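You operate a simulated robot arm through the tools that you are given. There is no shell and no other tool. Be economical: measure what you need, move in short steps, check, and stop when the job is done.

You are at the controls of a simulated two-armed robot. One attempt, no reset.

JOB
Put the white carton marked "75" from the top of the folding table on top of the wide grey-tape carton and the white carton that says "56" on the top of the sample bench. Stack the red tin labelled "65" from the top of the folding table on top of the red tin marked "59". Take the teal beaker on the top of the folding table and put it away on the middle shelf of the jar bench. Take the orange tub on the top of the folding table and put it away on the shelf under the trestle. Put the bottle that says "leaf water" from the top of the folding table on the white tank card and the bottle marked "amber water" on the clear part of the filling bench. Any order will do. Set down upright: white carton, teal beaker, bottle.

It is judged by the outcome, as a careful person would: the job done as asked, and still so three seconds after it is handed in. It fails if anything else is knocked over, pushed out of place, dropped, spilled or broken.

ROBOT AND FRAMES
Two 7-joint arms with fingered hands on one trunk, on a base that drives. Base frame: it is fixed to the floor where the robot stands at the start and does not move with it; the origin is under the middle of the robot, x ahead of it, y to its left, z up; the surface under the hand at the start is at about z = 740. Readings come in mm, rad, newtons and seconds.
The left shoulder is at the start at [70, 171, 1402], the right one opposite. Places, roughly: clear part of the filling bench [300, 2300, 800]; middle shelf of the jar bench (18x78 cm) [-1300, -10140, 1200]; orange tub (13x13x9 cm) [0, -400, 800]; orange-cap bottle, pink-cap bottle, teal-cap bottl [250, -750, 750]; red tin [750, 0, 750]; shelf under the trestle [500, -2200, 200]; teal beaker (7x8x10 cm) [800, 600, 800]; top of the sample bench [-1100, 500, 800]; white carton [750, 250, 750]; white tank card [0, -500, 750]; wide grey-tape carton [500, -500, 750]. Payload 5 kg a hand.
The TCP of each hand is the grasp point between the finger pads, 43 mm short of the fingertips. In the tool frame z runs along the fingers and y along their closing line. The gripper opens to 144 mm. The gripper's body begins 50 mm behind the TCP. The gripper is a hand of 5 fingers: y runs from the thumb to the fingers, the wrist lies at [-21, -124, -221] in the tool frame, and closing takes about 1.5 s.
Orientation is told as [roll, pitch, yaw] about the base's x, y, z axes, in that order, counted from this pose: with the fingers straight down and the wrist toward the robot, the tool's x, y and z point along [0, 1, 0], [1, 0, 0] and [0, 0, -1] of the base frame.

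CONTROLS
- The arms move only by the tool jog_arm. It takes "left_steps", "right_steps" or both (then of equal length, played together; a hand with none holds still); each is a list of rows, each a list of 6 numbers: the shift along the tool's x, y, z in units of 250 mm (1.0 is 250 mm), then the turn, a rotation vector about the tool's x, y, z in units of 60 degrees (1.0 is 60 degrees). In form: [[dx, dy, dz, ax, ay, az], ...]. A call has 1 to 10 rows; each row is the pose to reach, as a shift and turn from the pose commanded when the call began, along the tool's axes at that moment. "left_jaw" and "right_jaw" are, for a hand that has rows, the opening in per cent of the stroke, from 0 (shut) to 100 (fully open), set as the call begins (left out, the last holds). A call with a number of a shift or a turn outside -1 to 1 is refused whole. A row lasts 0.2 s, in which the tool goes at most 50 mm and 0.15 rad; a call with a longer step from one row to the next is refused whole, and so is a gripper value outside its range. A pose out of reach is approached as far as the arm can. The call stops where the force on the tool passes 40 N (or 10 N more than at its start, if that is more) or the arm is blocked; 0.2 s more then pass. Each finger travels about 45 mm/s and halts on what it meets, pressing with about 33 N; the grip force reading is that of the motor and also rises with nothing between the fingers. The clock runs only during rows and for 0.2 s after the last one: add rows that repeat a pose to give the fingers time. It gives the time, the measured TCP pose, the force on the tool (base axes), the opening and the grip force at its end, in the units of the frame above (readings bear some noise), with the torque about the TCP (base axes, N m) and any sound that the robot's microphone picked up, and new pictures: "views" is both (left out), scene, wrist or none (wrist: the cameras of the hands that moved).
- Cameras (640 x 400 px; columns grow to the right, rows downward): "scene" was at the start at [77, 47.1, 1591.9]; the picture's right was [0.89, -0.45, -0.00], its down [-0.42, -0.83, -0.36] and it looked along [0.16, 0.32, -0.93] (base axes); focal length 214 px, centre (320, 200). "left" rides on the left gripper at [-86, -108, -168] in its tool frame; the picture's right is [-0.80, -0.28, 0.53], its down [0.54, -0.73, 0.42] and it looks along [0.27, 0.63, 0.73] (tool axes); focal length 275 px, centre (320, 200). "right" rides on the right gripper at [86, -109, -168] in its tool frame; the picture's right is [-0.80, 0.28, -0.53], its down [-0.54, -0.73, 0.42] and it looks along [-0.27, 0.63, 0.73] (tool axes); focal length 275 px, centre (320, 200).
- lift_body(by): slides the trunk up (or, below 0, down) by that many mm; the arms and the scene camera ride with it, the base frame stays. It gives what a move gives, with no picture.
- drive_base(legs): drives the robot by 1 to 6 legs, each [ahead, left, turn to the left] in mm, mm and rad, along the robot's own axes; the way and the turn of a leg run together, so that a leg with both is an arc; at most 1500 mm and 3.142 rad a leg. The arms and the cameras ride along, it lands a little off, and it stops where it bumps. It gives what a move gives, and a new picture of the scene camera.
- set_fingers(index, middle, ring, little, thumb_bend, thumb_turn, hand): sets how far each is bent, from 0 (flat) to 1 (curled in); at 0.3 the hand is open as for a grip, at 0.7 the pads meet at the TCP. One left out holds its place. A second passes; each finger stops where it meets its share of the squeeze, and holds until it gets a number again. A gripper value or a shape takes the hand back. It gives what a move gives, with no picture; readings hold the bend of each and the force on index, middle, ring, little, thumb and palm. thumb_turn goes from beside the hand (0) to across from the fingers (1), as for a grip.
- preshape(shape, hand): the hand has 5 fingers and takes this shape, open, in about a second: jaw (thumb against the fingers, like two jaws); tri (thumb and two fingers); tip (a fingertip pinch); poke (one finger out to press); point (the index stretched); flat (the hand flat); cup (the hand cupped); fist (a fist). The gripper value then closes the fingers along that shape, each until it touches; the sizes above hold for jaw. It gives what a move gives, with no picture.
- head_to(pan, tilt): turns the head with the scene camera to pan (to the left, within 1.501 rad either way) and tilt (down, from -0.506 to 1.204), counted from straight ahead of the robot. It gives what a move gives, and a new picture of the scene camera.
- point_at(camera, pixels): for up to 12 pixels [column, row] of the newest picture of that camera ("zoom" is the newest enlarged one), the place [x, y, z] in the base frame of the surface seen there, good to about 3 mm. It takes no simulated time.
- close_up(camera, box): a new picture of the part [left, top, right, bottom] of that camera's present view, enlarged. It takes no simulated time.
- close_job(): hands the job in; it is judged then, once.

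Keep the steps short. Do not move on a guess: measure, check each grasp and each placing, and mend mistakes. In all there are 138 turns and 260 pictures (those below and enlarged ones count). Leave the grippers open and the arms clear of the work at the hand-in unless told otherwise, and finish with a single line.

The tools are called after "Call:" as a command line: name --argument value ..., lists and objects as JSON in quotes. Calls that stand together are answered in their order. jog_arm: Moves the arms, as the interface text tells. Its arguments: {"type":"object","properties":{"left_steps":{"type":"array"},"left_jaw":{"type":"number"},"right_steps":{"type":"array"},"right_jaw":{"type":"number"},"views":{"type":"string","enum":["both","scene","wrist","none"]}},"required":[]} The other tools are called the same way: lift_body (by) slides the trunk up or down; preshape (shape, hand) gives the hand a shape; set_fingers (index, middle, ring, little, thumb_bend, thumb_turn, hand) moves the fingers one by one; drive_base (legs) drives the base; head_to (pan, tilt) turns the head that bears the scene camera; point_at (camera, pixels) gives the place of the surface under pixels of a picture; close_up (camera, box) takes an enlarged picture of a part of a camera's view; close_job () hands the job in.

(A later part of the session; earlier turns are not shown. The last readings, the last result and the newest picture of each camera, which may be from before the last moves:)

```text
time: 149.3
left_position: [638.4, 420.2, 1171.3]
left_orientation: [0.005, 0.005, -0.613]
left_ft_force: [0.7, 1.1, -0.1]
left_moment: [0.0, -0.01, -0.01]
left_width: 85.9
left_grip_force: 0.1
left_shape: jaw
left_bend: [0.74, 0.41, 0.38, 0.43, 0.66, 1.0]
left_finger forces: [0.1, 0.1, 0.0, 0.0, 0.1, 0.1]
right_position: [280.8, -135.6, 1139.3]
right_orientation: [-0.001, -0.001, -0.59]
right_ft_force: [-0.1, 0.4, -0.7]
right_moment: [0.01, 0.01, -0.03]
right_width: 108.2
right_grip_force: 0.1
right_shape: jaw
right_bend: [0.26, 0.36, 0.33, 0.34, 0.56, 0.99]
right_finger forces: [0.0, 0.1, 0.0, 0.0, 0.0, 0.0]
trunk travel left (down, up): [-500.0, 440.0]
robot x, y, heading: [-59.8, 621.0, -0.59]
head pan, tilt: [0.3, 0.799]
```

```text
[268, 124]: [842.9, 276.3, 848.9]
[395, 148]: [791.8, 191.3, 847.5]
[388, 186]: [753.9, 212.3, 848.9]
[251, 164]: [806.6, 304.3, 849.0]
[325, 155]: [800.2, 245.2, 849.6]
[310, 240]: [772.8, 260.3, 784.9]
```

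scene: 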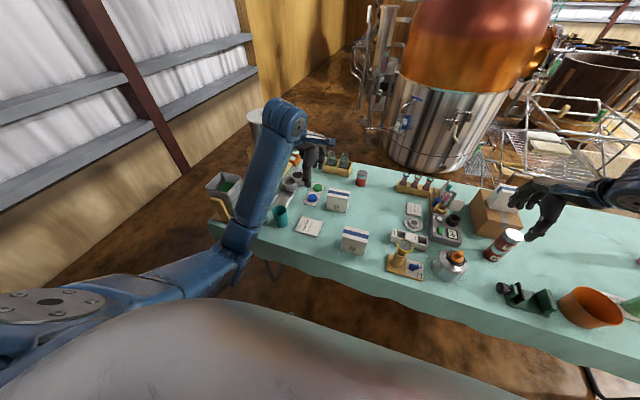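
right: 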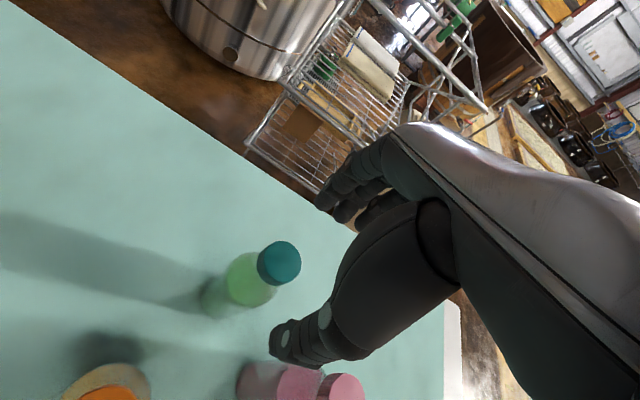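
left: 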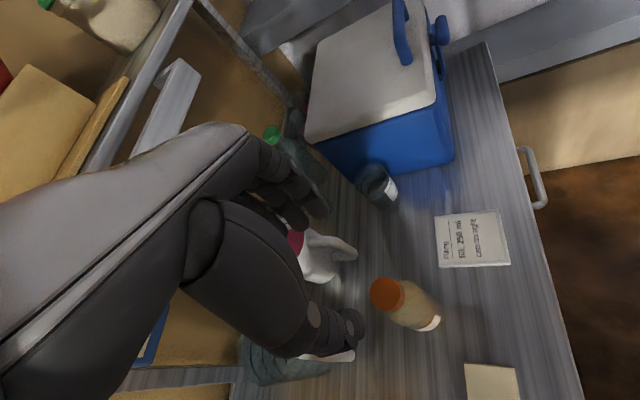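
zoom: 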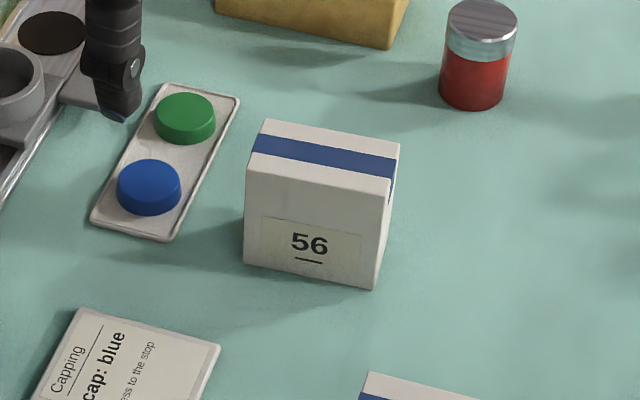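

Carton 56 centre (799,246), yaw ≈ -0.53. Drive so the hand sits above it, then descend partway with yaw aligned.

Call:
drive_base --legs '[[230, -56, 0]]'

Call:
jog_arm --left_steps '[[0, 0, 0.15, 0, 0, -0.04], [0, 0, 0.3, 0, 0, -0.079], [0, 0, 0.48, 0, 0, -0.079], [0, 0, 0.66, 0, 0, -0.079], [0, 0, 0.66, 0, 0, -0.079]]' --left_jaw 75 --views "both"

```text
time: 151.1
left_position: [798.0, 251.5, 1169.9]
left_orientation: [0.004, 0.002, -0.61]
left_ft_force: [-0.2, 0.6, 0.6]
left_moment: [-0.01, -0.01, 0.0]
left_width: 85.9
left_grip_force: 0.1
left_shape: jaw
left_bend: [0.74, 0.41, 0.38, 0.43, 0.66, 1.0]
left_finger forces: [0.1, 0.0, 0.0, 0.0, 0.0, 0.0]
right_position: [444.0, -306.9, 1141.2]
right_orientation: [-0.001, -0.001, -0.586]
right_ft_force: [0.2, 0.5, -0.3]
right_moment: [-0.01, -0.01, -0.01]
right_width: 107.8
right_grip_force: 0.2
right_shape: jaw
right_bend: [0.26, 0.36, 0.33, 0.34, 0.56, 0.99]
right_finger forces: [0.0, 0.0, 0.0, 0.1, 0.1, 0.0]
trunk travel left (down, up): [-500.0, 440.0]
robot x, y, heading: [105.5, 447.6, -0.584]
head pan, tilt: [0.3, 0.799]
```

scene: 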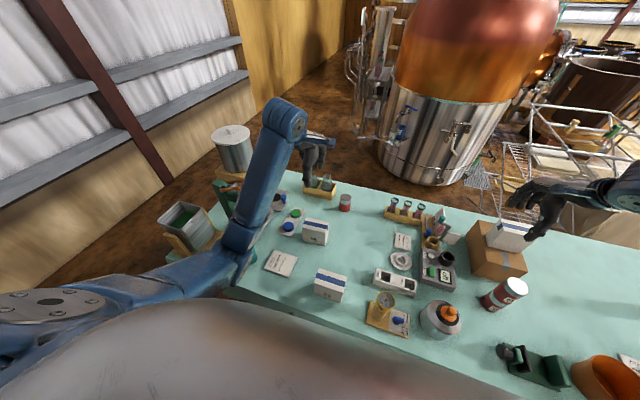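

```text
time: 152.3
left_position: [801.1, 252.2, 1003.4]
left_orientation: [0.007, 0.002, -0.527]
left_ft_force: [0.2, 0.6, -0.5]
left_moment: [0.01, -0.04, 0.0]
left_width: 107.8
left_grip_force: 0.1
left_shape: jaw
left_bend: [0.26, 0.36, 0.33, 0.34, 0.56, 0.99]
left_finger forces: [0.0, 0.0, 0.0, 0.1, 0.1, 0.0]
right_position: [444.1, -306.6, 1139.9]
right_orientation: [0.001, 0.001, -0.584]
right_ft_force: [-0.1, -0.3, -0.4]
right_moment: [0.01, 0.0, 0.01]
right_width: 107.9
right_grip_force: 0.1
right_shape: jaw
right_bend: [0.26, 0.36, 0.33, 0.34, 0.56, 0.99]
right_finger forces: [0.0, 0.1, 0.0, 0.0, 0.1, 0.0]
trunk travel left (down, up): [-500.0, 440.0]
robot x, y, heading: [104.7, 445.5, -0.586]
head pan, tilt: [0.3, 0.799]
```

scene: 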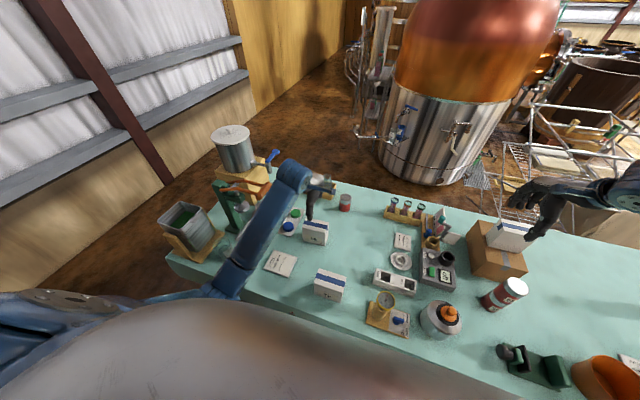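
left: 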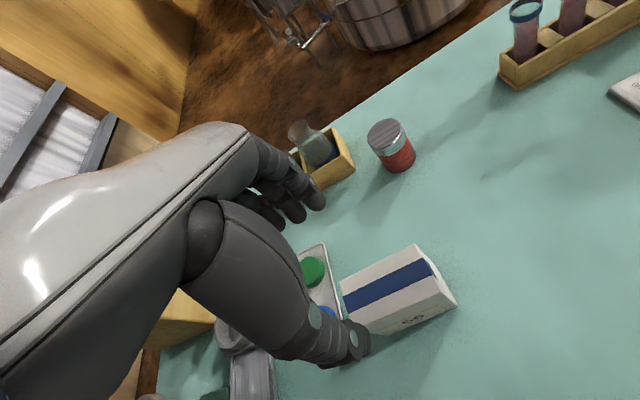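

Call:
point_at --camera "scene" --pixels '[[240, 190], [222, 185], [268, 225], [245, 260], [225, 285], [215, 210], [195, 235], [245, 210]]'

Call:
close_up --camera "scene" --box '[160, 150, 320, 300]'

```text
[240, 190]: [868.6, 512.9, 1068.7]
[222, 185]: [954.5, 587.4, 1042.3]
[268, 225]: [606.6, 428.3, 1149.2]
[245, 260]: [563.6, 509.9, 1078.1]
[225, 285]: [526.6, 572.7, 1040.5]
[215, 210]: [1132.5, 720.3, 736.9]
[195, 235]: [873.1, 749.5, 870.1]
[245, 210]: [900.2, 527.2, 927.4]
```

```text
2.67 times, centred on (240, 225) of scene
```

zoom: 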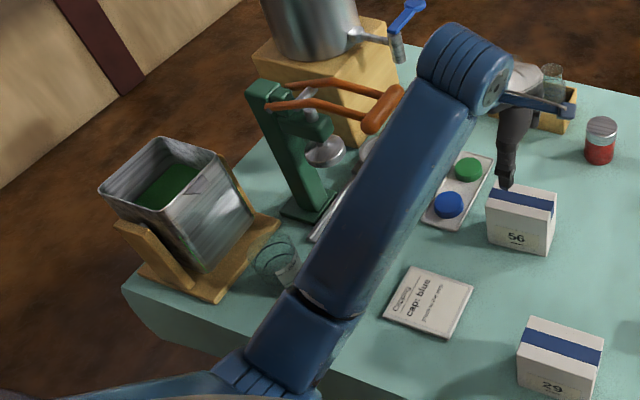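

Press handle (869,513) is 250 mm from the forearm; clear. Descend onto carton 56 and grip.

Call:
jog_arm --left_steps '[[-0.026, 0.004, 0.18, 0, 0, 0], [-0.026, 0.004, 0.36, 0, 0, 0], [-0.026, 0.004, 0.52, 0, 0, 0], [-0.026, 0.004, 0.65, 0, 0, 0], [-0.026, 0.004, 0.73, 0, 0, 0], [-0.026, 0.004, 0.73, 0, 0, 0]]' --views "both"

Call:
jog_arm --left_steps '[[0, 0, 0, 0, 0, 0], [0, 0, 0, 0, 0, 0], [0, 0, 0, 0, 0, 0], [0, 0, 0, 0, 0, 0], [0, 0, 0, 0, 0, 0], [0, 0, 0, 0, 0, 0], [0, 0, 0, 0, 0, 0], [0, 0, 0, 0, 0, 0]]' --left_jaw 0 --views "wrist"

```text
time: 153.7
left_position: [797.1, 246.2, 821.1]
left_orientation: [0.004, 0.003, -0.527]
left_ft_force: [0.9, 0.1, 0.1]
left_moment: [0.0, 0.01, -0.03]
left_width: 107.9
left_grip_force: 0.1
left_shape: jaw
left_bend: [0.26, 0.36, 0.33, 0.34, 0.56, 0.99]
left_finger forces: [0.0, 0.1, 0.1, 0.1, 0.0, 0.0]
right_position: [443.9, -307.5, 1140.2]
right_orientation: [0.0, -0.001, -0.587]
right_ft_force: [0.5, -0.6, 0.6]
right_moment: [-0.04, -0.01, 0.0]
right_width: 108.3
right_grip_force: 0.1
right_shape: jaw
right_bend: [0.26, 0.36, 0.33, 0.34, 0.56, 0.99]
right_finger forces: [0.1, 0.1, 0.0, 0.0, 0.0, 0.0]
trunk travel left (down, up): [-500.0, 440.0]
robot x, y, heading: [104.1, 444.5, -0.59]
head pan, tilt: [0.3, 0.799]
```

scene: 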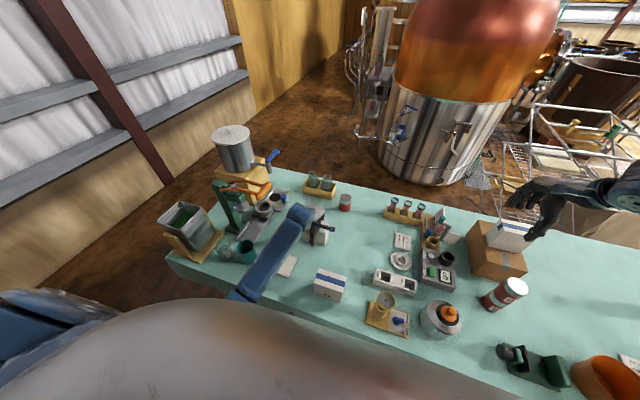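
left: 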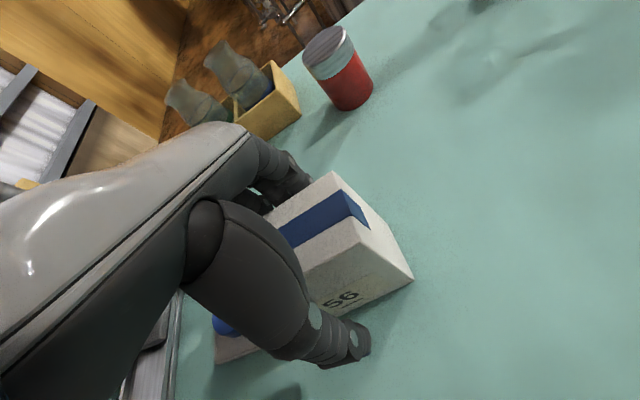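

```text
time: 155.5
left_position: [797.8, 245.1, 821.4]
left_orientation: [0.002, 0.005, -0.526]
left_ft_force: [0.4, 1.1, 0.3]
left_moment: [0.01, 0.03, -0.02]
left_width: 56.5
left_grip_force: 33.3
left_shape: jaw
left_bend: [0.74, 0.5, 0.48, 0.47, 0.73, 1.0]
left_finger forces: [16.3, 7.9, 3.7, 1.9, 29.9, 0.0]
right_position: [444.6, -307.7, 1140.2]
right_orientation: [0.0, 0.0, -0.587]
right_ft_force: [-0.2, 0.6, 0.7]
right_moment: [-0.01, 0.02, 0.01]
right_width: 108.3
right_grip_force: 0.1
right_shape: jaw
right_bend: [0.26, 0.36, 0.33, 0.34, 0.56, 0.99]
right_finger forces: [0.1, 0.0, 0.0, 0.1, 0.0, 0.0]
trunk travel left (down, up): [-500.0, 440.0]
robot x, y, heading: [106.2, 449.1, -0.585]
head pan, tilt: [0.3, 0.799]
```

left: 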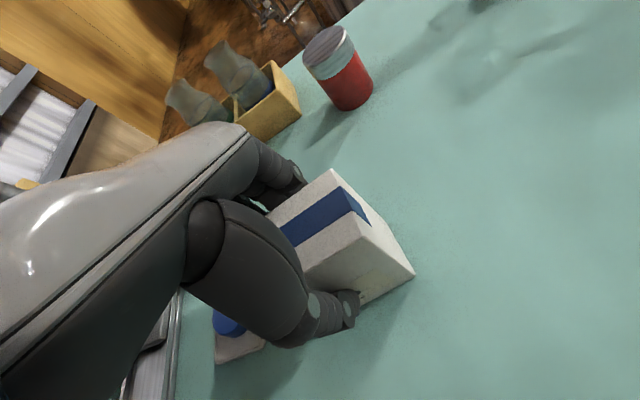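

Gripped. Lift, back away, and turn left toward the sample bench.

Call:
jog_arm --left_steps '[[0, 0, -0.06, 0, 0, 0], [0, 0, -0.22, 0, 0, 0], [0, 0, -0.4, 0, 0, 0], [0, 0, -0.58, 0, 0, 0], [0, 0, -0.76, 0, 0, 0], [0, 0, -0.94, 0, 0, 0], [0, 0, -1, 0, 0, 0]]' --views "wrist"

Call:
drive_base --legs '[[-250, 0, 0], [0, 0, 1.9], [0, 0, 1.6]]'

Call:
head_to --pan 0.1 --tilt 0.7

```text
time: 157.1
left_position: [795.4, 245.0, 1071.4]
left_orientation: [0.003, 0.006, -0.529]
left_ft_force: [0.4, 0.5, -3.6]
left_moment: [-0.01, 0.02, -0.03]
left_width: 56.2
left_grip_force: 32.8
left_shape: jaw
left_bend: [0.74, 0.5, 0.48, 0.48, 0.73, 1.0]
left_finger forces: [16.6, 7.8, 3.8, 1.8, 29.9, 0.0]
right_position: [445.0, -307.4, 1139.9]
right_orientation: [0.0, -0.001, -0.587]
right_ft_force: [-1.3, 0.1, 0.6]
right_moment: [0.02, -0.02, 0.02]
right_width: 108.1
right_grip_force: 0.0
right_shape: jaw
right_bend: [0.26, 0.36, 0.33, 0.34, 0.56, 0.99]
right_finger forces: [0.0, 0.0, 0.0, 0.0, 0.0, 0.0]
trunk travel left (down, up): [-500.0, 440.0]
robot x, y, heading: [103.8, 447.3, -0.593]
head pan, tilt: [0.3, 0.799]
```

left: 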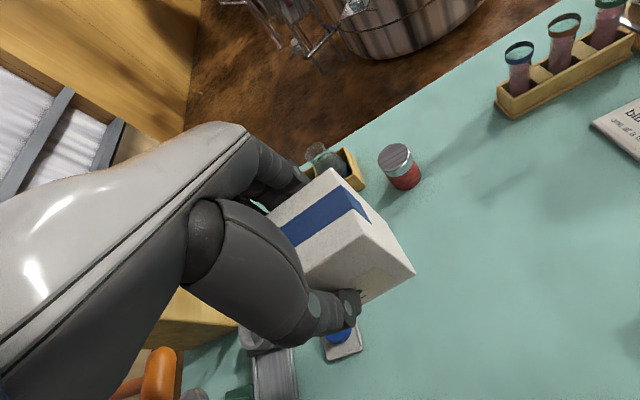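

```text
time: 167.3
left_position: [-824.6, 554.6, 1071.5]
left_orientation: [0.005, 0.007, 2.945]
left_ft_force: [0.1, -0.7, -2.6]
left_moment: [-0.01, 0.01, -0.01]
left_width: 55.4
left_grip_force: 32.9
left_shape: jaw
left_bend: [0.74, 0.5, 0.48, 0.48, 0.73, 1.0]
left_finger forces: [16.2, 7.5, 3.8, 1.5, 28.8, 0.1]
right_position: [-671.8, 1191.0, 1139.9]
right_orientation: [0.001, 0.001, 2.887]
right_ft_force: [0.2, 0.6, 0.3]
right_moment: [-0.01, -0.03, 0.0]
right_width: 108.0
right_grip_force: 0.1
right_shape: jaw
right_bend: [0.26, 0.36, 0.33, 0.34, 0.56, 0.99]
right_finger forces: [0.0, 0.0, 0.1, 0.1, 0.0, 0.1]
trunk travel left (down, up): [-500.0, 440.0]
robot x, y, heading: [-103.7, 590.1, 2.887]
head pan, tilt: [0.3, 0.799]
```

scene: 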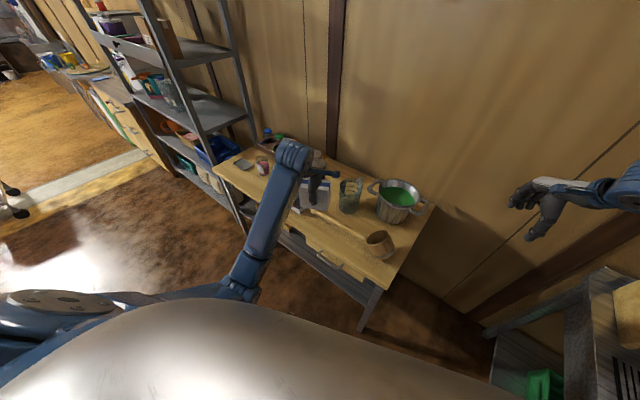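

```text
time: 168.0
left_position: [-824.8, 555.8, 1072.4]
left_orientation: [0.003, 0.005, 2.946]
left_ft_force: [0.9, -0.5, -2.9]
left_moment: [0.01, 0.03, 0.0]
left_width: 55.6
left_grip_force: 33.4
left_shape: jaw
left_bend: [0.74, 0.5, 0.48, 0.48, 0.73, 1.0]
left_finger forces: [16.2, 7.4, 3.8, 1.5, 28.8, 0.0]
right_position: [-672.7, 1192.0, 1140.1]
right_orientation: [-0.001, 0.0, 2.886]
right_ft_force: [-0.1, -1.4, -0.2]
right_moment: [-0.02, 0.03, -0.01]
right_width: 108.1
right_grip_force: 0.0
right_shape: jaw
right_bend: [0.26, 0.36, 0.33, 0.34, 0.56, 0.99]
right_finger forces: [0.0, 0.1, 0.1, 0.1, 0.1, 0.0]
trunk travel left (down, up): [-500.0, 440.0]
robot x, y, heading: [-102.3, 588.7, 2.881]
head pan, tilt: [0.099, 0.7]
```

scene: 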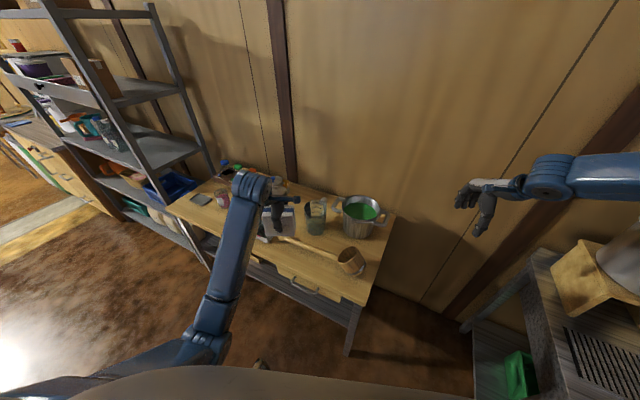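

Call:
close_up --camera "scene" --box '[160, 150, 400, 300]'

Call:
point_at --camera "zoom" --pixels '[[40, 135], [550, 390], [105, 130], [100, 185], [150, 210], [330, 230], [460, 300], [415, 190], [200, 250], [360, 260], [290, 100], [620, 180]]'

```text
2.67 times, centred on (280, 225) of scene
```

zoom: 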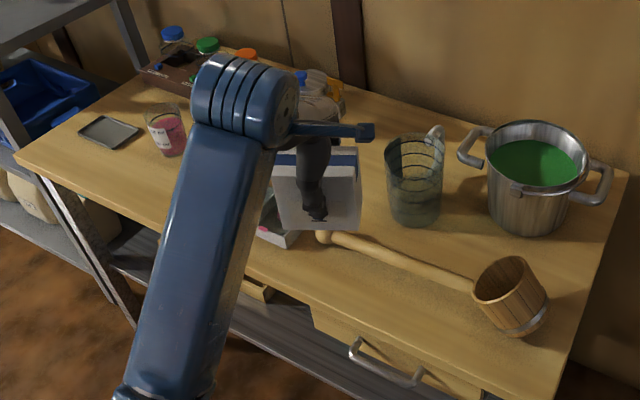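

```text
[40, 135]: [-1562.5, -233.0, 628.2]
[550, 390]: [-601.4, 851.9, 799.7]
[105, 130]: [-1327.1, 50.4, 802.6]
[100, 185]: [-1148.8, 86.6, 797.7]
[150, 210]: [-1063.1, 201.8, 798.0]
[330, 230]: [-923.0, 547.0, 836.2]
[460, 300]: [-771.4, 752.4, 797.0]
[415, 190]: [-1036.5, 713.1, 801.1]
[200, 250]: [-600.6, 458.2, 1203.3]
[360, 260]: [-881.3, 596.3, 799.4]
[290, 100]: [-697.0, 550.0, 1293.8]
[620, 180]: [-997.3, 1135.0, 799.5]
```

Forearm hides the middle of the bench; look with the left wrist camera.

Call:
close_up --camera "left" --box '[0, 0, 640, 400]'

Call:
head_to --pan 0.9 --tilt 0.7

```text
1.00 times, centred on (320, 200) of left (not enlarged: the box is as wide or as high as the picture)
```

zoom: 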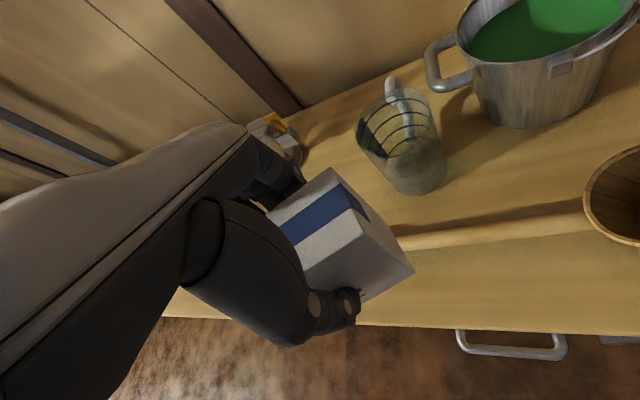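

```text
time: 169.2
left_position: [-824.6, 555.7, 1071.7]
left_orientation: [0.005, 0.005, 2.944]
left_ft_force: [0.0, 0.1, -2.3]
left_moment: [0.01, -0.03, 0.03]
left_width: 55.8
left_grip_force: 33.7
left_shape: jaw
left_bend: [0.74, 0.5, 0.48, 0.48, 0.73, 1.0]
left_finger forces: [16.3, 7.5, 3.8, 1.5, 28.8, 0.0]
right_position: [-672.7, 1191.4, 1138.9]
right_orientation: [0.0, 0.001, 2.886]
right_ft_force: [0.2, 0.3, -0.3]
right_moment: [0.01, 0.03, 0.0]
right_width: 108.0
right_grip_force: 0.1
right_shape: jaw
right_bend: [0.26, 0.36, 0.33, 0.34, 0.56, 0.99]
right_finger forces: [0.0, 0.0, 0.0, 0.1, 0.0, 0.1]
trunk travel left (down, up): [-500.0, 440.0]
robot x, y, heading: [-107.0, 587.0, 2.882]
head pan, tilt: [0.901, 0.7]
```

scene: 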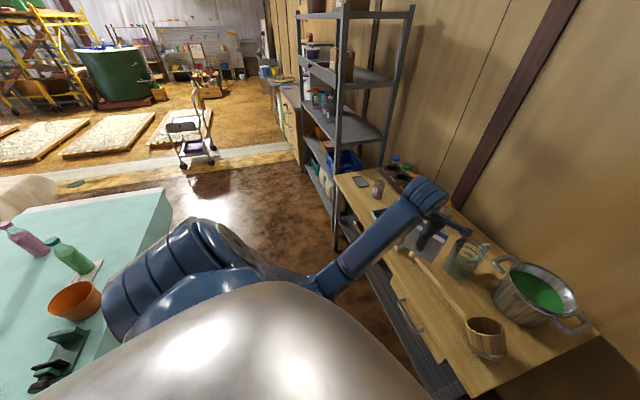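

Turn square to the sample bench, then slide left to bring the carton over the freer area; then look.

Call:
drive_base --legs '[[0, 0, -0.316], [-120, 604, 0]]'

Call:
head_to --pan 0.2 --tilt 0.8

Call:
close_up --camera "left" --box '[0, 0, 640, 400]'

```text
time: 173.7
left_position: [-1032.6, 210.8, 1069.8]
left_orientation: [0.003, 0.005, 2.621]
left_ft_force: [0.1, -0.4, -2.1]
left_moment: [-0.01, -0.02, -0.01]
left_width: 55.3
left_grip_force: 33.0
left_shape: jaw
left_bend: [0.74, 0.5, 0.48, 0.48, 0.73, 1.0]
left_finger forces: [16.2, 7.5, 3.9, 1.4, 28.9, 0.0]
right_position: [-685.2, 765.0, 1139.5]
right_orientation: [0.002, -0.001, 2.564]
right_ft_force: [0.9, -0.1, 0.6]
right_moment: [0.0, -0.01, 0.01]
right_width: 108.1
right_grip_force: 0.0
right_shape: jaw
right_bend: [0.26, 0.36, 0.33, 0.34, 0.56, 0.99]
right_finger forces: [0.1, 0.1, 0.0, 0.0, 0.0, 0.0]
trunk travel left (down, up): [-500.0, 440.0]
robot x, y, heading: [-337.0, 10.5, 2.565]
head pan, tilt: [0.901, 0.7]
```

scene: 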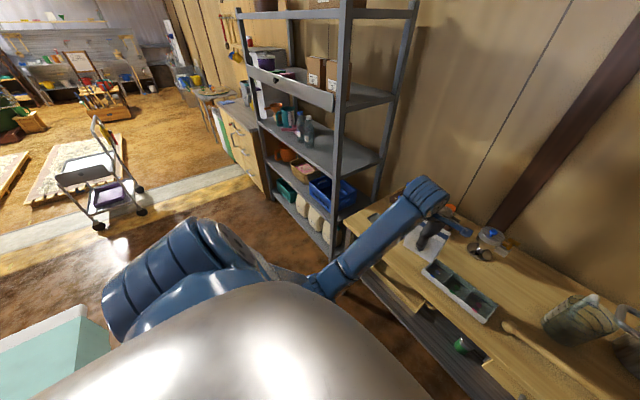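

```text
time: 174.7
left_position: [-1032.1, 209.8, 1072.2]
left_orientation: [0.005, 0.005, 2.621]
left_ft_force: [0.2, 0.2, -2.8]
left_moment: [0.01, 0.01, -0.02]
left_width: 55.1
left_grip_force: 32.6
left_shape: jaw
left_bend: [0.74, 0.5, 0.48, 0.48, 0.73, 1.0]
left_finger forces: [16.2, 7.5, 3.8, 1.4, 28.8, 0.1]
right_position: [-684.9, 765.4, 1139.2]
right_orientation: [0.001, 0.001, 2.564]
right_ft_force: [0.3, 0.3, 0.2]
right_moment: [0.0, -0.03, -0.03]
right_width: 108.1
right_grip_force: 0.0
right_shape: jaw
right_bend: [0.26, 0.36, 0.33, 0.34, 0.56, 0.99]
right_finger forces: [0.0, 0.0, 0.1, 0.0, 0.2, 0.0]
trunk travel left (down, up): [-500.0, 440.0]
robot x, y, heading: [-339.2, 15.1, 2.558]
head pan, tilt: [0.201, 0.799]
```

scene: 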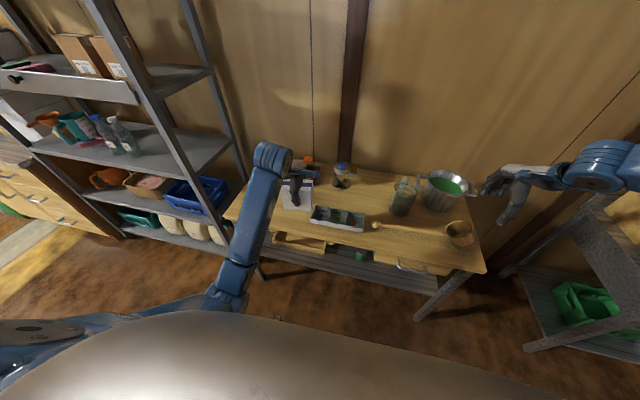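

```text
1.00 times, centred on (320, 200) of left (not enlarged: the box is as wide or as high as the picture)
```

zoom: 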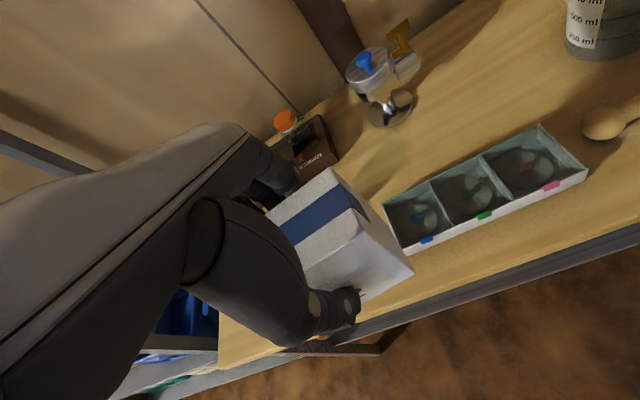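

Call:
close_up --camera "scene" --box '[220, 140, 380, 260]'

Call:
point_at --camera "zoom" --pixels '[[330, 240], [380, 200], [440, 215], [350, 175], [310, 275], [280, 290], [230, 300], [340, 150], [420, 160], [470, 130], [400, 180]]'

```text
3.33 times, centred on (300, 200) of scene
```

zoom: 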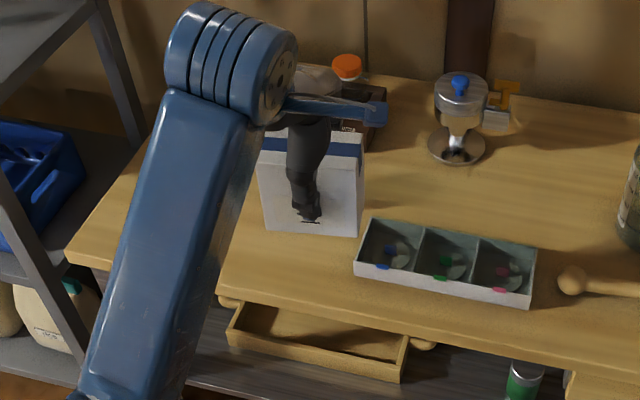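

```text
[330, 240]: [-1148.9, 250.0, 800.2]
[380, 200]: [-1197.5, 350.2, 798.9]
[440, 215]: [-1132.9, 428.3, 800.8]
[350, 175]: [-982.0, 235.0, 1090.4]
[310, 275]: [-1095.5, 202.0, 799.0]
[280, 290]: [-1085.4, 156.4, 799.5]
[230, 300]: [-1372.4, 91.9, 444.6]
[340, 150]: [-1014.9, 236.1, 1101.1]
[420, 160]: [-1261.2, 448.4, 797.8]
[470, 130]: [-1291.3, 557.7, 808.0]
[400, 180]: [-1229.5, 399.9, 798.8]
```

Target spot (-1168,254): bare, between the cup and the tray. Drive 138 ahead, 38 left, then look from the wrist.

Call:
drive_base --legs '[[138, 38, 0]]'

Call:
jog_arm --left_steps '[[0, 0, 0.1, 0, 0, 0], [0, 0, 0.24, 0, 0, 0], [0, 0, 0.32, 0, 0, 0], [0, 0, 0.32, 0, 0, 0]]' --views "both"

Call:
close_up --camera "scene" --box '[220, 150, 380, 270]'

```text
time: 176.1
left_position: [-1164.8, 251.6, 1071.5]
left_orientation: [0.004, 0.005, 2.622]
left_ft_force: [0.3, -0.4, -2.2]
left_moment: [0.03, 0.03, -0.01]
left_width: 55.3
left_grip_force: 33.0
left_shape: jaw
left_bend: [0.74, 0.5, 0.48, 0.48, 0.73, 1.0]
left_finger forces: [16.2, 7.4, 3.9, 1.3, 29.0, 0.1]
right_position: [-819.0, 807.2, 1140.8]
right_orientation: [0.002, -0.002, 2.564]
right_ft_force: [0.4, -0.3, -0.4]
right_moment: [0.01, 0.02, 0.01]
right_width: 108.0
right_grip_force: 0.0
right_shape: jaw
right_bend: [0.26, 0.36, 0.33, 0.34, 0.56, 0.99]
right_finger forces: [0.0, 0.0, 0.0, 0.1, 0.0, 0.0]
trunk travel left (down, up): [-500.0, 440.0]
robot x, y, heading: [-472.0, 52.9, 2.562]
head pan, tilt: [0.201, 0.799]
```

scene: 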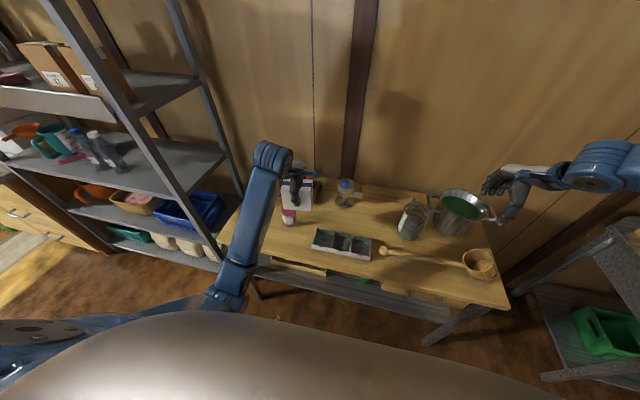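

```text
time: 177.1
left_position: [-1165.8, 250.6, 991.3]
left_orientation: [0.003, 0.004, 2.62]
left_ft_force: [0.7, -0.6, -1.3]
left_moment: [0.0, 0.02, 0.01]
left_width: 55.4
left_grip_force: 33.3
left_shape: jaw
left_bend: [0.74, 0.5, 0.48, 0.48, 0.73, 1.0]
left_finger forces: [16.2, 7.5, 3.9, 1.3, 28.7, 0.0]
right_position: [-821.5, 807.2, 1140.2]
right_orientation: [0.001, 0.001, 2.563]
right_ft_force: [-0.1, -0.2, 0.2]
right_moment: [0.04, 0.03, 0.01]
right_width: 108.0
right_grip_force: 0.1
right_shape: jaw
right_bend: [0.26, 0.36, 0.33, 0.34, 0.56, 0.99]
right_finger forces: [0.0, 0.0, 0.0, 0.1, 0.1, 0.1]
trunk travel left (down, up): [-500.0, 440.0]
robot x, y, heading: [-474.9, 55.5, 2.559]
head pan, tilt: [0.201, 0.799]
```

scene: 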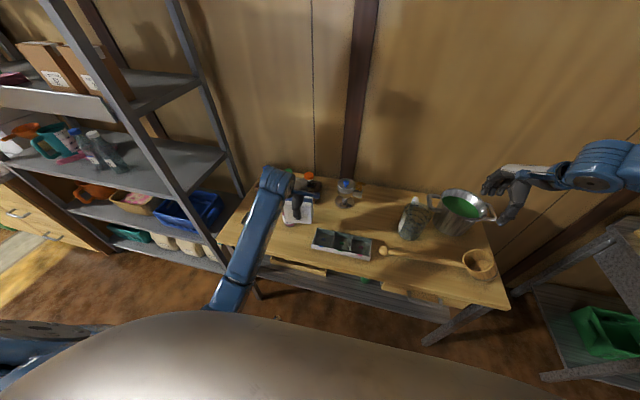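
left: 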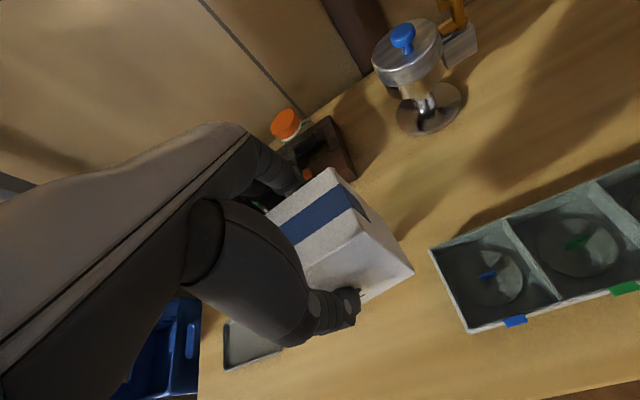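

```text
3.33 times, centred on (300, 210) of scene
```

zoom: 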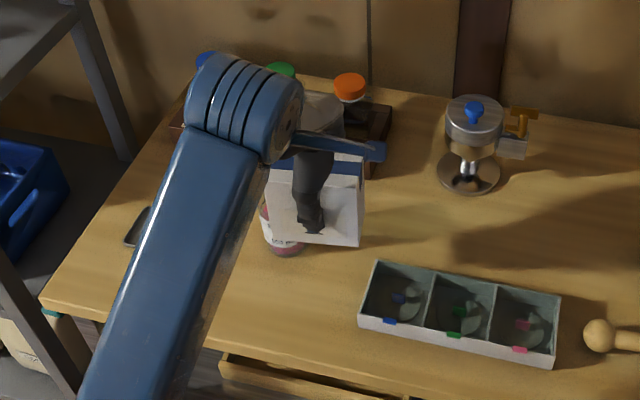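

The pink cup is close by on the carton's left-near side. Measure it before lowering.

Call:
point_at --camera "zoom" --pixels '[[285, 250], [280, 243], [265, 225], [300, 254], [265, 200], [340, 250], [330, 280], [350, 255], [365, 180], [375, 160], [340, 330], [400, 220]]'

```text
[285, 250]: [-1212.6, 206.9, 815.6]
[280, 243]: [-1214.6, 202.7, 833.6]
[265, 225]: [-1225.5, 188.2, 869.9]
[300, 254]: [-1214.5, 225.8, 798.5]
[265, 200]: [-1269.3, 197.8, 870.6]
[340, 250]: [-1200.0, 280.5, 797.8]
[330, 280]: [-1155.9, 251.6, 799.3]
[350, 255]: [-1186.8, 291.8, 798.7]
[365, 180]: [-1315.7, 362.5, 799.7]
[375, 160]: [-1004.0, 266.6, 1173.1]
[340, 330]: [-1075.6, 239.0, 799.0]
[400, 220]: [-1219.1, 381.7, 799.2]
```

Too tight between cup (≈(-1248,210)) and tray. I'll use the front strip at (-1125,181) instead: drive back 72, left 36.

Call:
drive_base --legs '[[-72, 36, 0]]'

Call:
close_up --camera "scene" --box '[220, 150, 380, 270]'

Call:
close_up --camera "left" --box '[0, 0, 640, 400]'

```text
time: 178.1
left_position: [-1128.0, 185.8, 990.8]
left_orientation: [0.004, 0.008, 2.622]
left_ft_force: [0.2, 1.4, -2.5]
left_moment: [-0.05, -0.03, 0.01]
left_width: 55.7
left_grip_force: 32.8
left_shape: jaw
left_bend: [0.74, 0.5, 0.48, 0.48, 0.73, 1.0]
left_finger forces: [16.3, 7.6, 3.8, 1.4, 28.9, 0.1]
right_position: [-782.7, 740.3, 1136.7]
right_orientation: [0.001, 0.003, 2.563]
right_ft_force: [-0.2, 0.3, -1.2]
right_moment: [-0.03, -0.02, 0.0]
right_width: 107.9
right_grip_force: 0.1
right_shape: jaw
right_bend: [0.26, 0.36, 0.33, 0.34, 0.56, 0.99]
right_finger forces: [0.1, 0.1, 0.0, 0.0, 0.0, 0.0]
trunk travel left (down, up): [-500.0, 440.0]
robot x, y, heading: [-431.7, -13.5, 2.56]
head pan, tilt: [0.201, 0.799]
```

scene: 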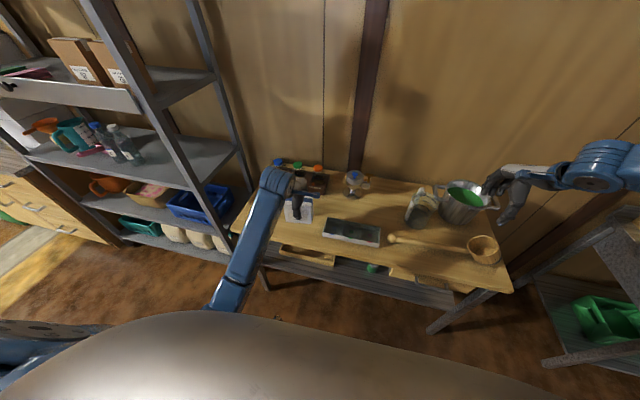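

```text
3.33 times, centred on (300, 210) of scene
```

zoom: 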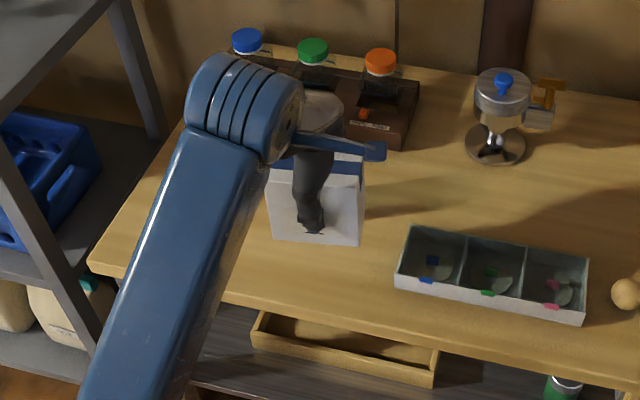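

```text
1.00 times, centred on (320, 200) of left (not enlarged: the box is as wide or as high as the picture)
```

zoom: 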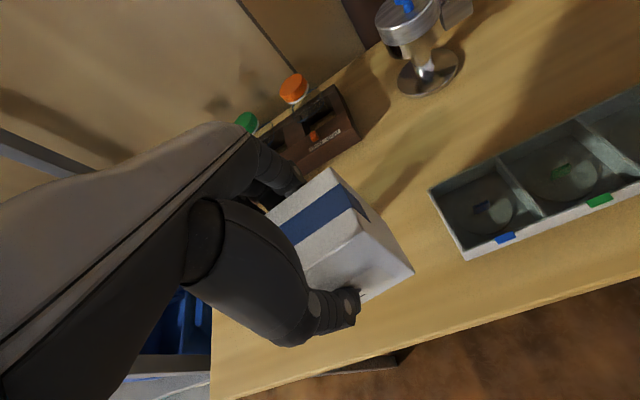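

Cup now lies ~80 mm beyond the hand's far side. Lower to contact (≈881).

Call:
jog_arm --left_steps '[[0, 0, 0.14, 0, 0, 0], [0, 0, 0.26, 0, 0, 0], [0, 0, 0.34, 0, 0, 0], [0, 0, 0.39, 0, 0, 0], [0, 0, 0.41, 0, 0, 0], [0, 0, 0.425, 0, 0, 0], [0, 0, 0.438, 0, 0, 0], [0, 0, 0.446, 0, 0, 0], [0, 0, 0.446, 0, 0, 0]]' --views "both"

```text
time: 180.1
left_position: [-1125.9, 182.3, 880.4]
left_orientation: [0.003, 0.003, 2.621]
left_ft_force: [0.2, -0.3, 4.3]
left_moment: [-0.01, -0.09, -0.01]
left_width: 56.0
left_grip_force: 33.2
left_shape: jaw
left_bend: [0.74, 0.5, 0.48, 0.48, 0.73, 1.0]
left_finger forces: [17.3, 8.0, 4.0, 1.5, 30.1, 0.0]
right_position: [-780.1, 739.4, 1140.0]
right_orientation: [-0.001, -0.001, 2.564]
right_ft_force: [-0.5, 1.1, 0.4]
right_moment: [0.01, -0.02, -0.02]
right_width: 108.1
right_grip_force: 0.2
right_shape: jaw
right_bend: [0.26, 0.36, 0.33, 0.34, 0.56, 0.99]
right_finger forces: [0.1, 0.1, 0.0, 0.1, 0.0, 0.0]
trunk travel left (down, up): [-500.0, 440.0]
robot x, y, heading: [-435.4, -15.2, 2.558]
head pan, tilt: [0.201, 0.799]
```

scene: 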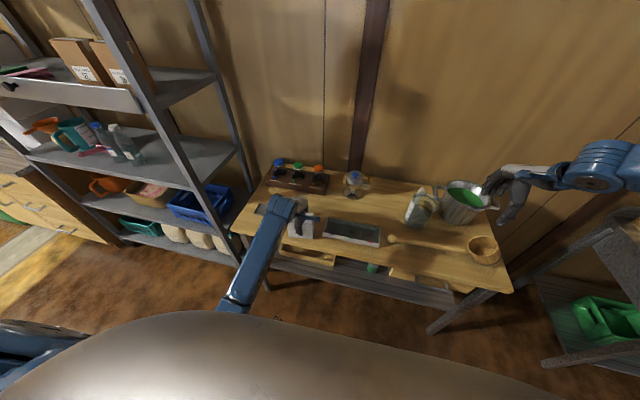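
left: 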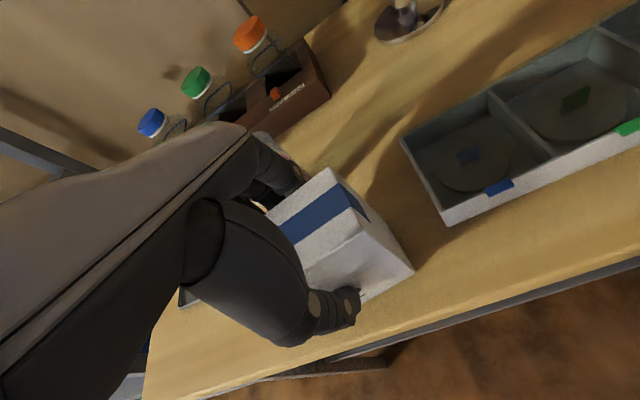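

Contact (4 N). Open a little and lift straight up.

Call:
jog_arm --left_steps '[[0, 0, 0, 0, 0, 0], [0, 0, 0, 0, 0, 0], [0, 0, 0, 0, 0, 0], [0, 0, 0, 0, 0, 0], [0, 0, 0, 0, 0, 0]]' --left_jaw 58 --views "wrist"

Call:
jog_arm --left_steps '[[0, 0, -0.06, 0, 0, 0], [0, 0, -0.16, 0, 0, 0], [0, 0, -0.34, 0, 0, 0], [0, 0, -0.52, 0, 0, 0], [0, 0, -0.7, 0, 0, 0], [0, 0, -0.88, 0, 0, 0], [0, 0, -1, 0, 0, 0]]' --views "both"

Call:
close_up --camera "scene" --box '[220, 150, 380, 270]'

```text
time: 181.3
left_position: [-1126.0, 182.3, 881.0]
left_orientation: [0.003, 0.002, 2.623]
left_ft_force: [-0.1, 0.5, 0.5]
left_moment: [0.0, 0.01, 0.01]
left_width: 82.9
left_grip_force: 0.0
left_shape: jaw
left_bend: [0.74, 0.42, 0.39, 0.42, 0.67, 1.0]
left_finger forces: [0.1, 0.5, 0.1, 0.1, 0.1, 0.0]
right_position: [-780.9, 738.7, 1139.3]
right_orientation: [0.0, -0.001, 2.564]
right_ft_force: [0.5, 0.8, -0.8]
right_moment: [-0.01, 0.0, 0.0]
right_width: 108.0
right_grip_force: 0.1
right_shape: jaw
right_bend: [0.26, 0.36, 0.33, 0.34, 0.56, 0.99]
right_finger forces: [0.0, 0.0, 0.0, 0.1, 0.0, 0.1]
trunk travel left (down, up): [-500.0, 440.0]
robot x, y, heading: [-432.8, -12.6, 2.562]
head pan, tilt: [0.201, 0.799]
```

left: 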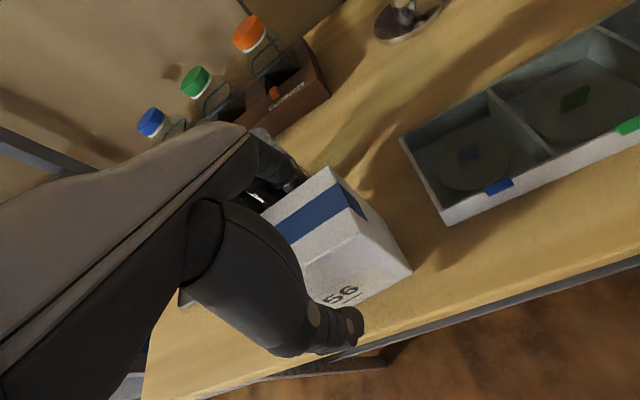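

```text
time: 182.9
left_position: [-1125.6, 185.8, 1130.2]
left_orientation: [0.005, 0.006, 2.622]
left_ft_force: [0.2, -0.3, -0.8]
left_moment: [0.04, 0.0, 0.04]
left_width: 83.1
left_grip_force: 0.1
left_shape: jaw
left_bend: [0.74, 0.42, 0.39, 0.41, 0.67, 1.0]
left_finger forces: [0.0, 0.0, 0.1, 0.0, 0.0, 0.0]
right_position: [-781.1, 739.0, 1139.6]
right_orientation: [0.0, -0.002, 2.564]
right_ft_force: [-0.2, -0.3, 0.0]
right_moment: [0.01, 0.0, -0.01]
right_width: 108.4
right_grip_force: 0.1
right_shape: jaw
right_bend: [0.26, 0.36, 0.33, 0.34, 0.56, 0.99]
right_finger forces: [0.0, 0.1, 0.1, 0.0, 0.0, 0.0]
trunk travel left (down, up): [-500.0, 440.0]
robot x, y, heading: [-435.1, -12.6, 2.565]
head pan, tilt: [0.201, 0.799]
```

scene: 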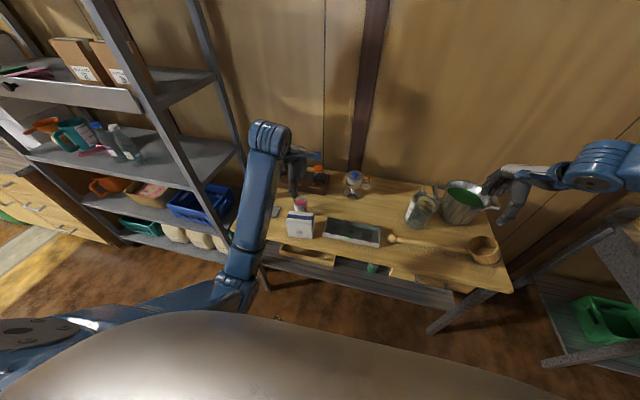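
left: 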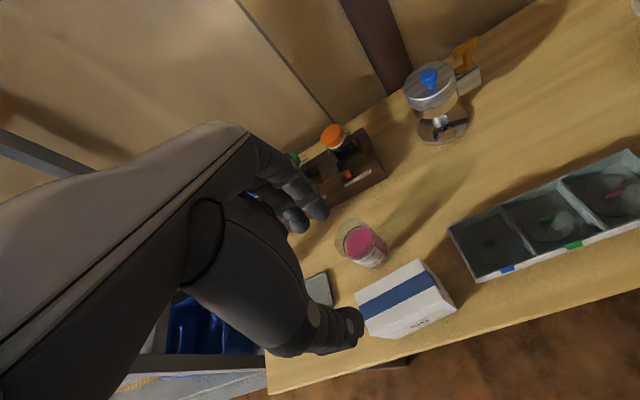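

```text
3.33 times, centred on (300, 210) of scene
```

zoom: 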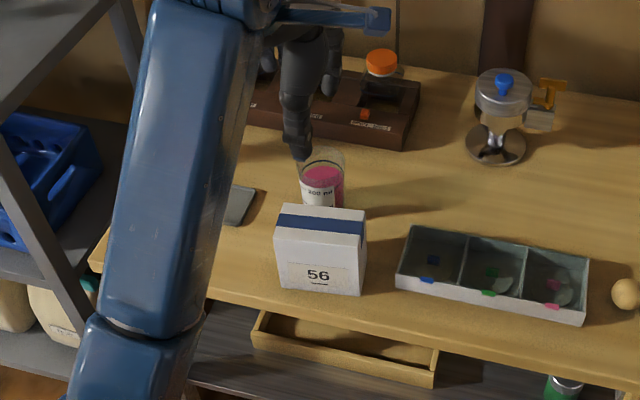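

Carton 56 stands on the sample bench. Now back off, turn around to the table, in front of the tub, and look toward the trestle.

Call:
drive_base --legs '[[-200, 0, 0], [0, 0, -3.14], [0, 0, -0.05], [-230, -300, 0]]'

Call:
head_to --pan -0.5 --tilt 0.6

Call:
head_to --pan 0.0 --tilt 0.85

```text
time: 194.3
left_position: [56.8, -455.6, 1128.9]
left_orientation: [0.003, 0.006, -0.561]
left_ft_force: [0.4, 0.3, 0.6]
left_moment: [-0.01, -0.02, -0.02]
left_width: 83.4
left_grip_force: 0.0
left_shape: jaw
left_bend: [0.74, 0.42, 0.39, 0.41, 0.67, 1.0]
left_finger forces: [0.0, 0.0, 0.0, 0.1, 0.0, 0.0]
right_position: [-309.8, -996.7, 1138.3]
right_orientation: [0.0, 0.0, -0.618]
right_ft_force: [-0.1, -0.4, 0.1]
right_moment: [-0.02, 0.02, -0.04]
right_width: 108.1
right_grip_force: 0.0
right_shape: jaw
right_bend: [0.26, 0.36, 0.33, 0.34, 0.56, 0.99]
right_finger forces: [0.0, 0.0, 0.0, 0.0, 0.1, 0.0]
trunk travel left (down, up): [-500.0, 440.0]
robot x, y, heading: [-626.4, -227.2, -0.622]
head pan, tilt: [0.201, 0.799]
```

scene: 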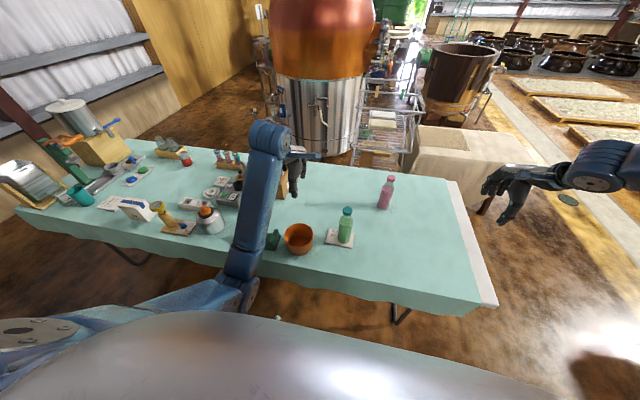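

```text
time: 195.3
left_position: [55.1, -456.9, 1129.7]
left_orientation: [0.002, 0.006, -0.561]
left_ft_force: [0.3, -0.4, -0.3]
left_moment: [-0.01, 0.04, -0.03]
left_width: 83.2
left_grip_force: 0.1
left_shape: jaw
left_bend: [0.74, 0.42, 0.39, 0.41, 0.67, 1.0]
left_finger forces: [0.1, 0.0, 0.1, 0.1, 0.0, 0.0]
right_position: [-311.0, -995.8, 1139.3]
right_orientation: [0.0, -0.001, -0.619]
right_ft_force: [0.2, -0.8, 0.5]
right_moment: [0.02, -0.01, 0.03]
right_width: 108.0
right_grip_force: 0.1
right_shape: jaw
right_bend: [0.26, 0.36, 0.33, 0.34, 0.56, 0.99]
right_finger forces: [0.0, 0.0, 0.0, 0.1, 0.0, 0.0]
trunk travel left (down, up): [-500.0, 440.0]
robot x, y, heading: [-625.6, -232.4, -0.619]
head pan, tilt: [-0.499, 0.6]
```

scene: 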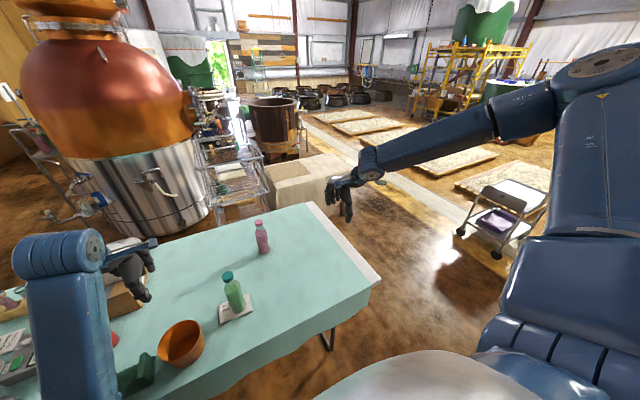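

```text
time: 196.3
left_position: [55.4, -456.7, 1129.8]
left_orientation: [0.003, 0.005, -0.562]
left_ft_force: [-0.6, -0.1, 0.2]
left_moment: [-0.01, -0.01, -0.04]
left_width: 83.3
left_grip_force: 0.0
left_shape: jaw
left_bend: [0.74, 0.42, 0.39, 0.41, 0.67, 1.0]
left_finger forces: [0.0, 0.1, 0.0, 0.1, 0.0, 0.1]
right_position: [-311.0, -996.7, 1139.1]
right_orientation: [-0.001, 0.0, -0.617]
right_ft_force: [0.4, 0.3, 0.2]
right_moment: [-0.02, -0.01, 0.0]
right_width: 108.5
right_grip_force: 0.0
right_shape: jaw
right_bend: [0.26, 0.36, 0.33, 0.34, 0.56, 0.99]
right_finger forces: [0.0, 0.0, 0.1, 0.0, 0.0, 0.0]
trunk travel left (down, up): [-500.0, 440.0]
robot x, y, heading: [-625.6, -227.6, -0.622]
head pan, tilt: [0.0, 0.85]
```

scene: 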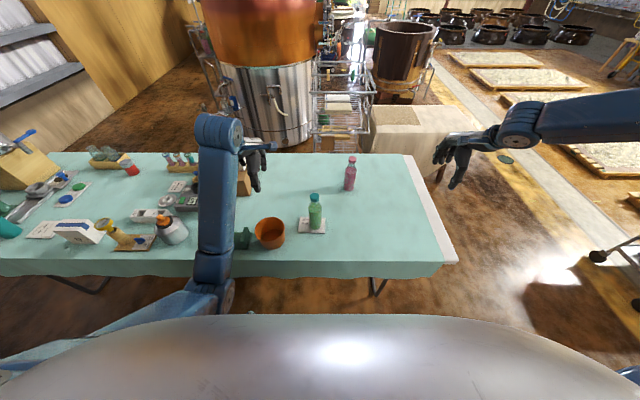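

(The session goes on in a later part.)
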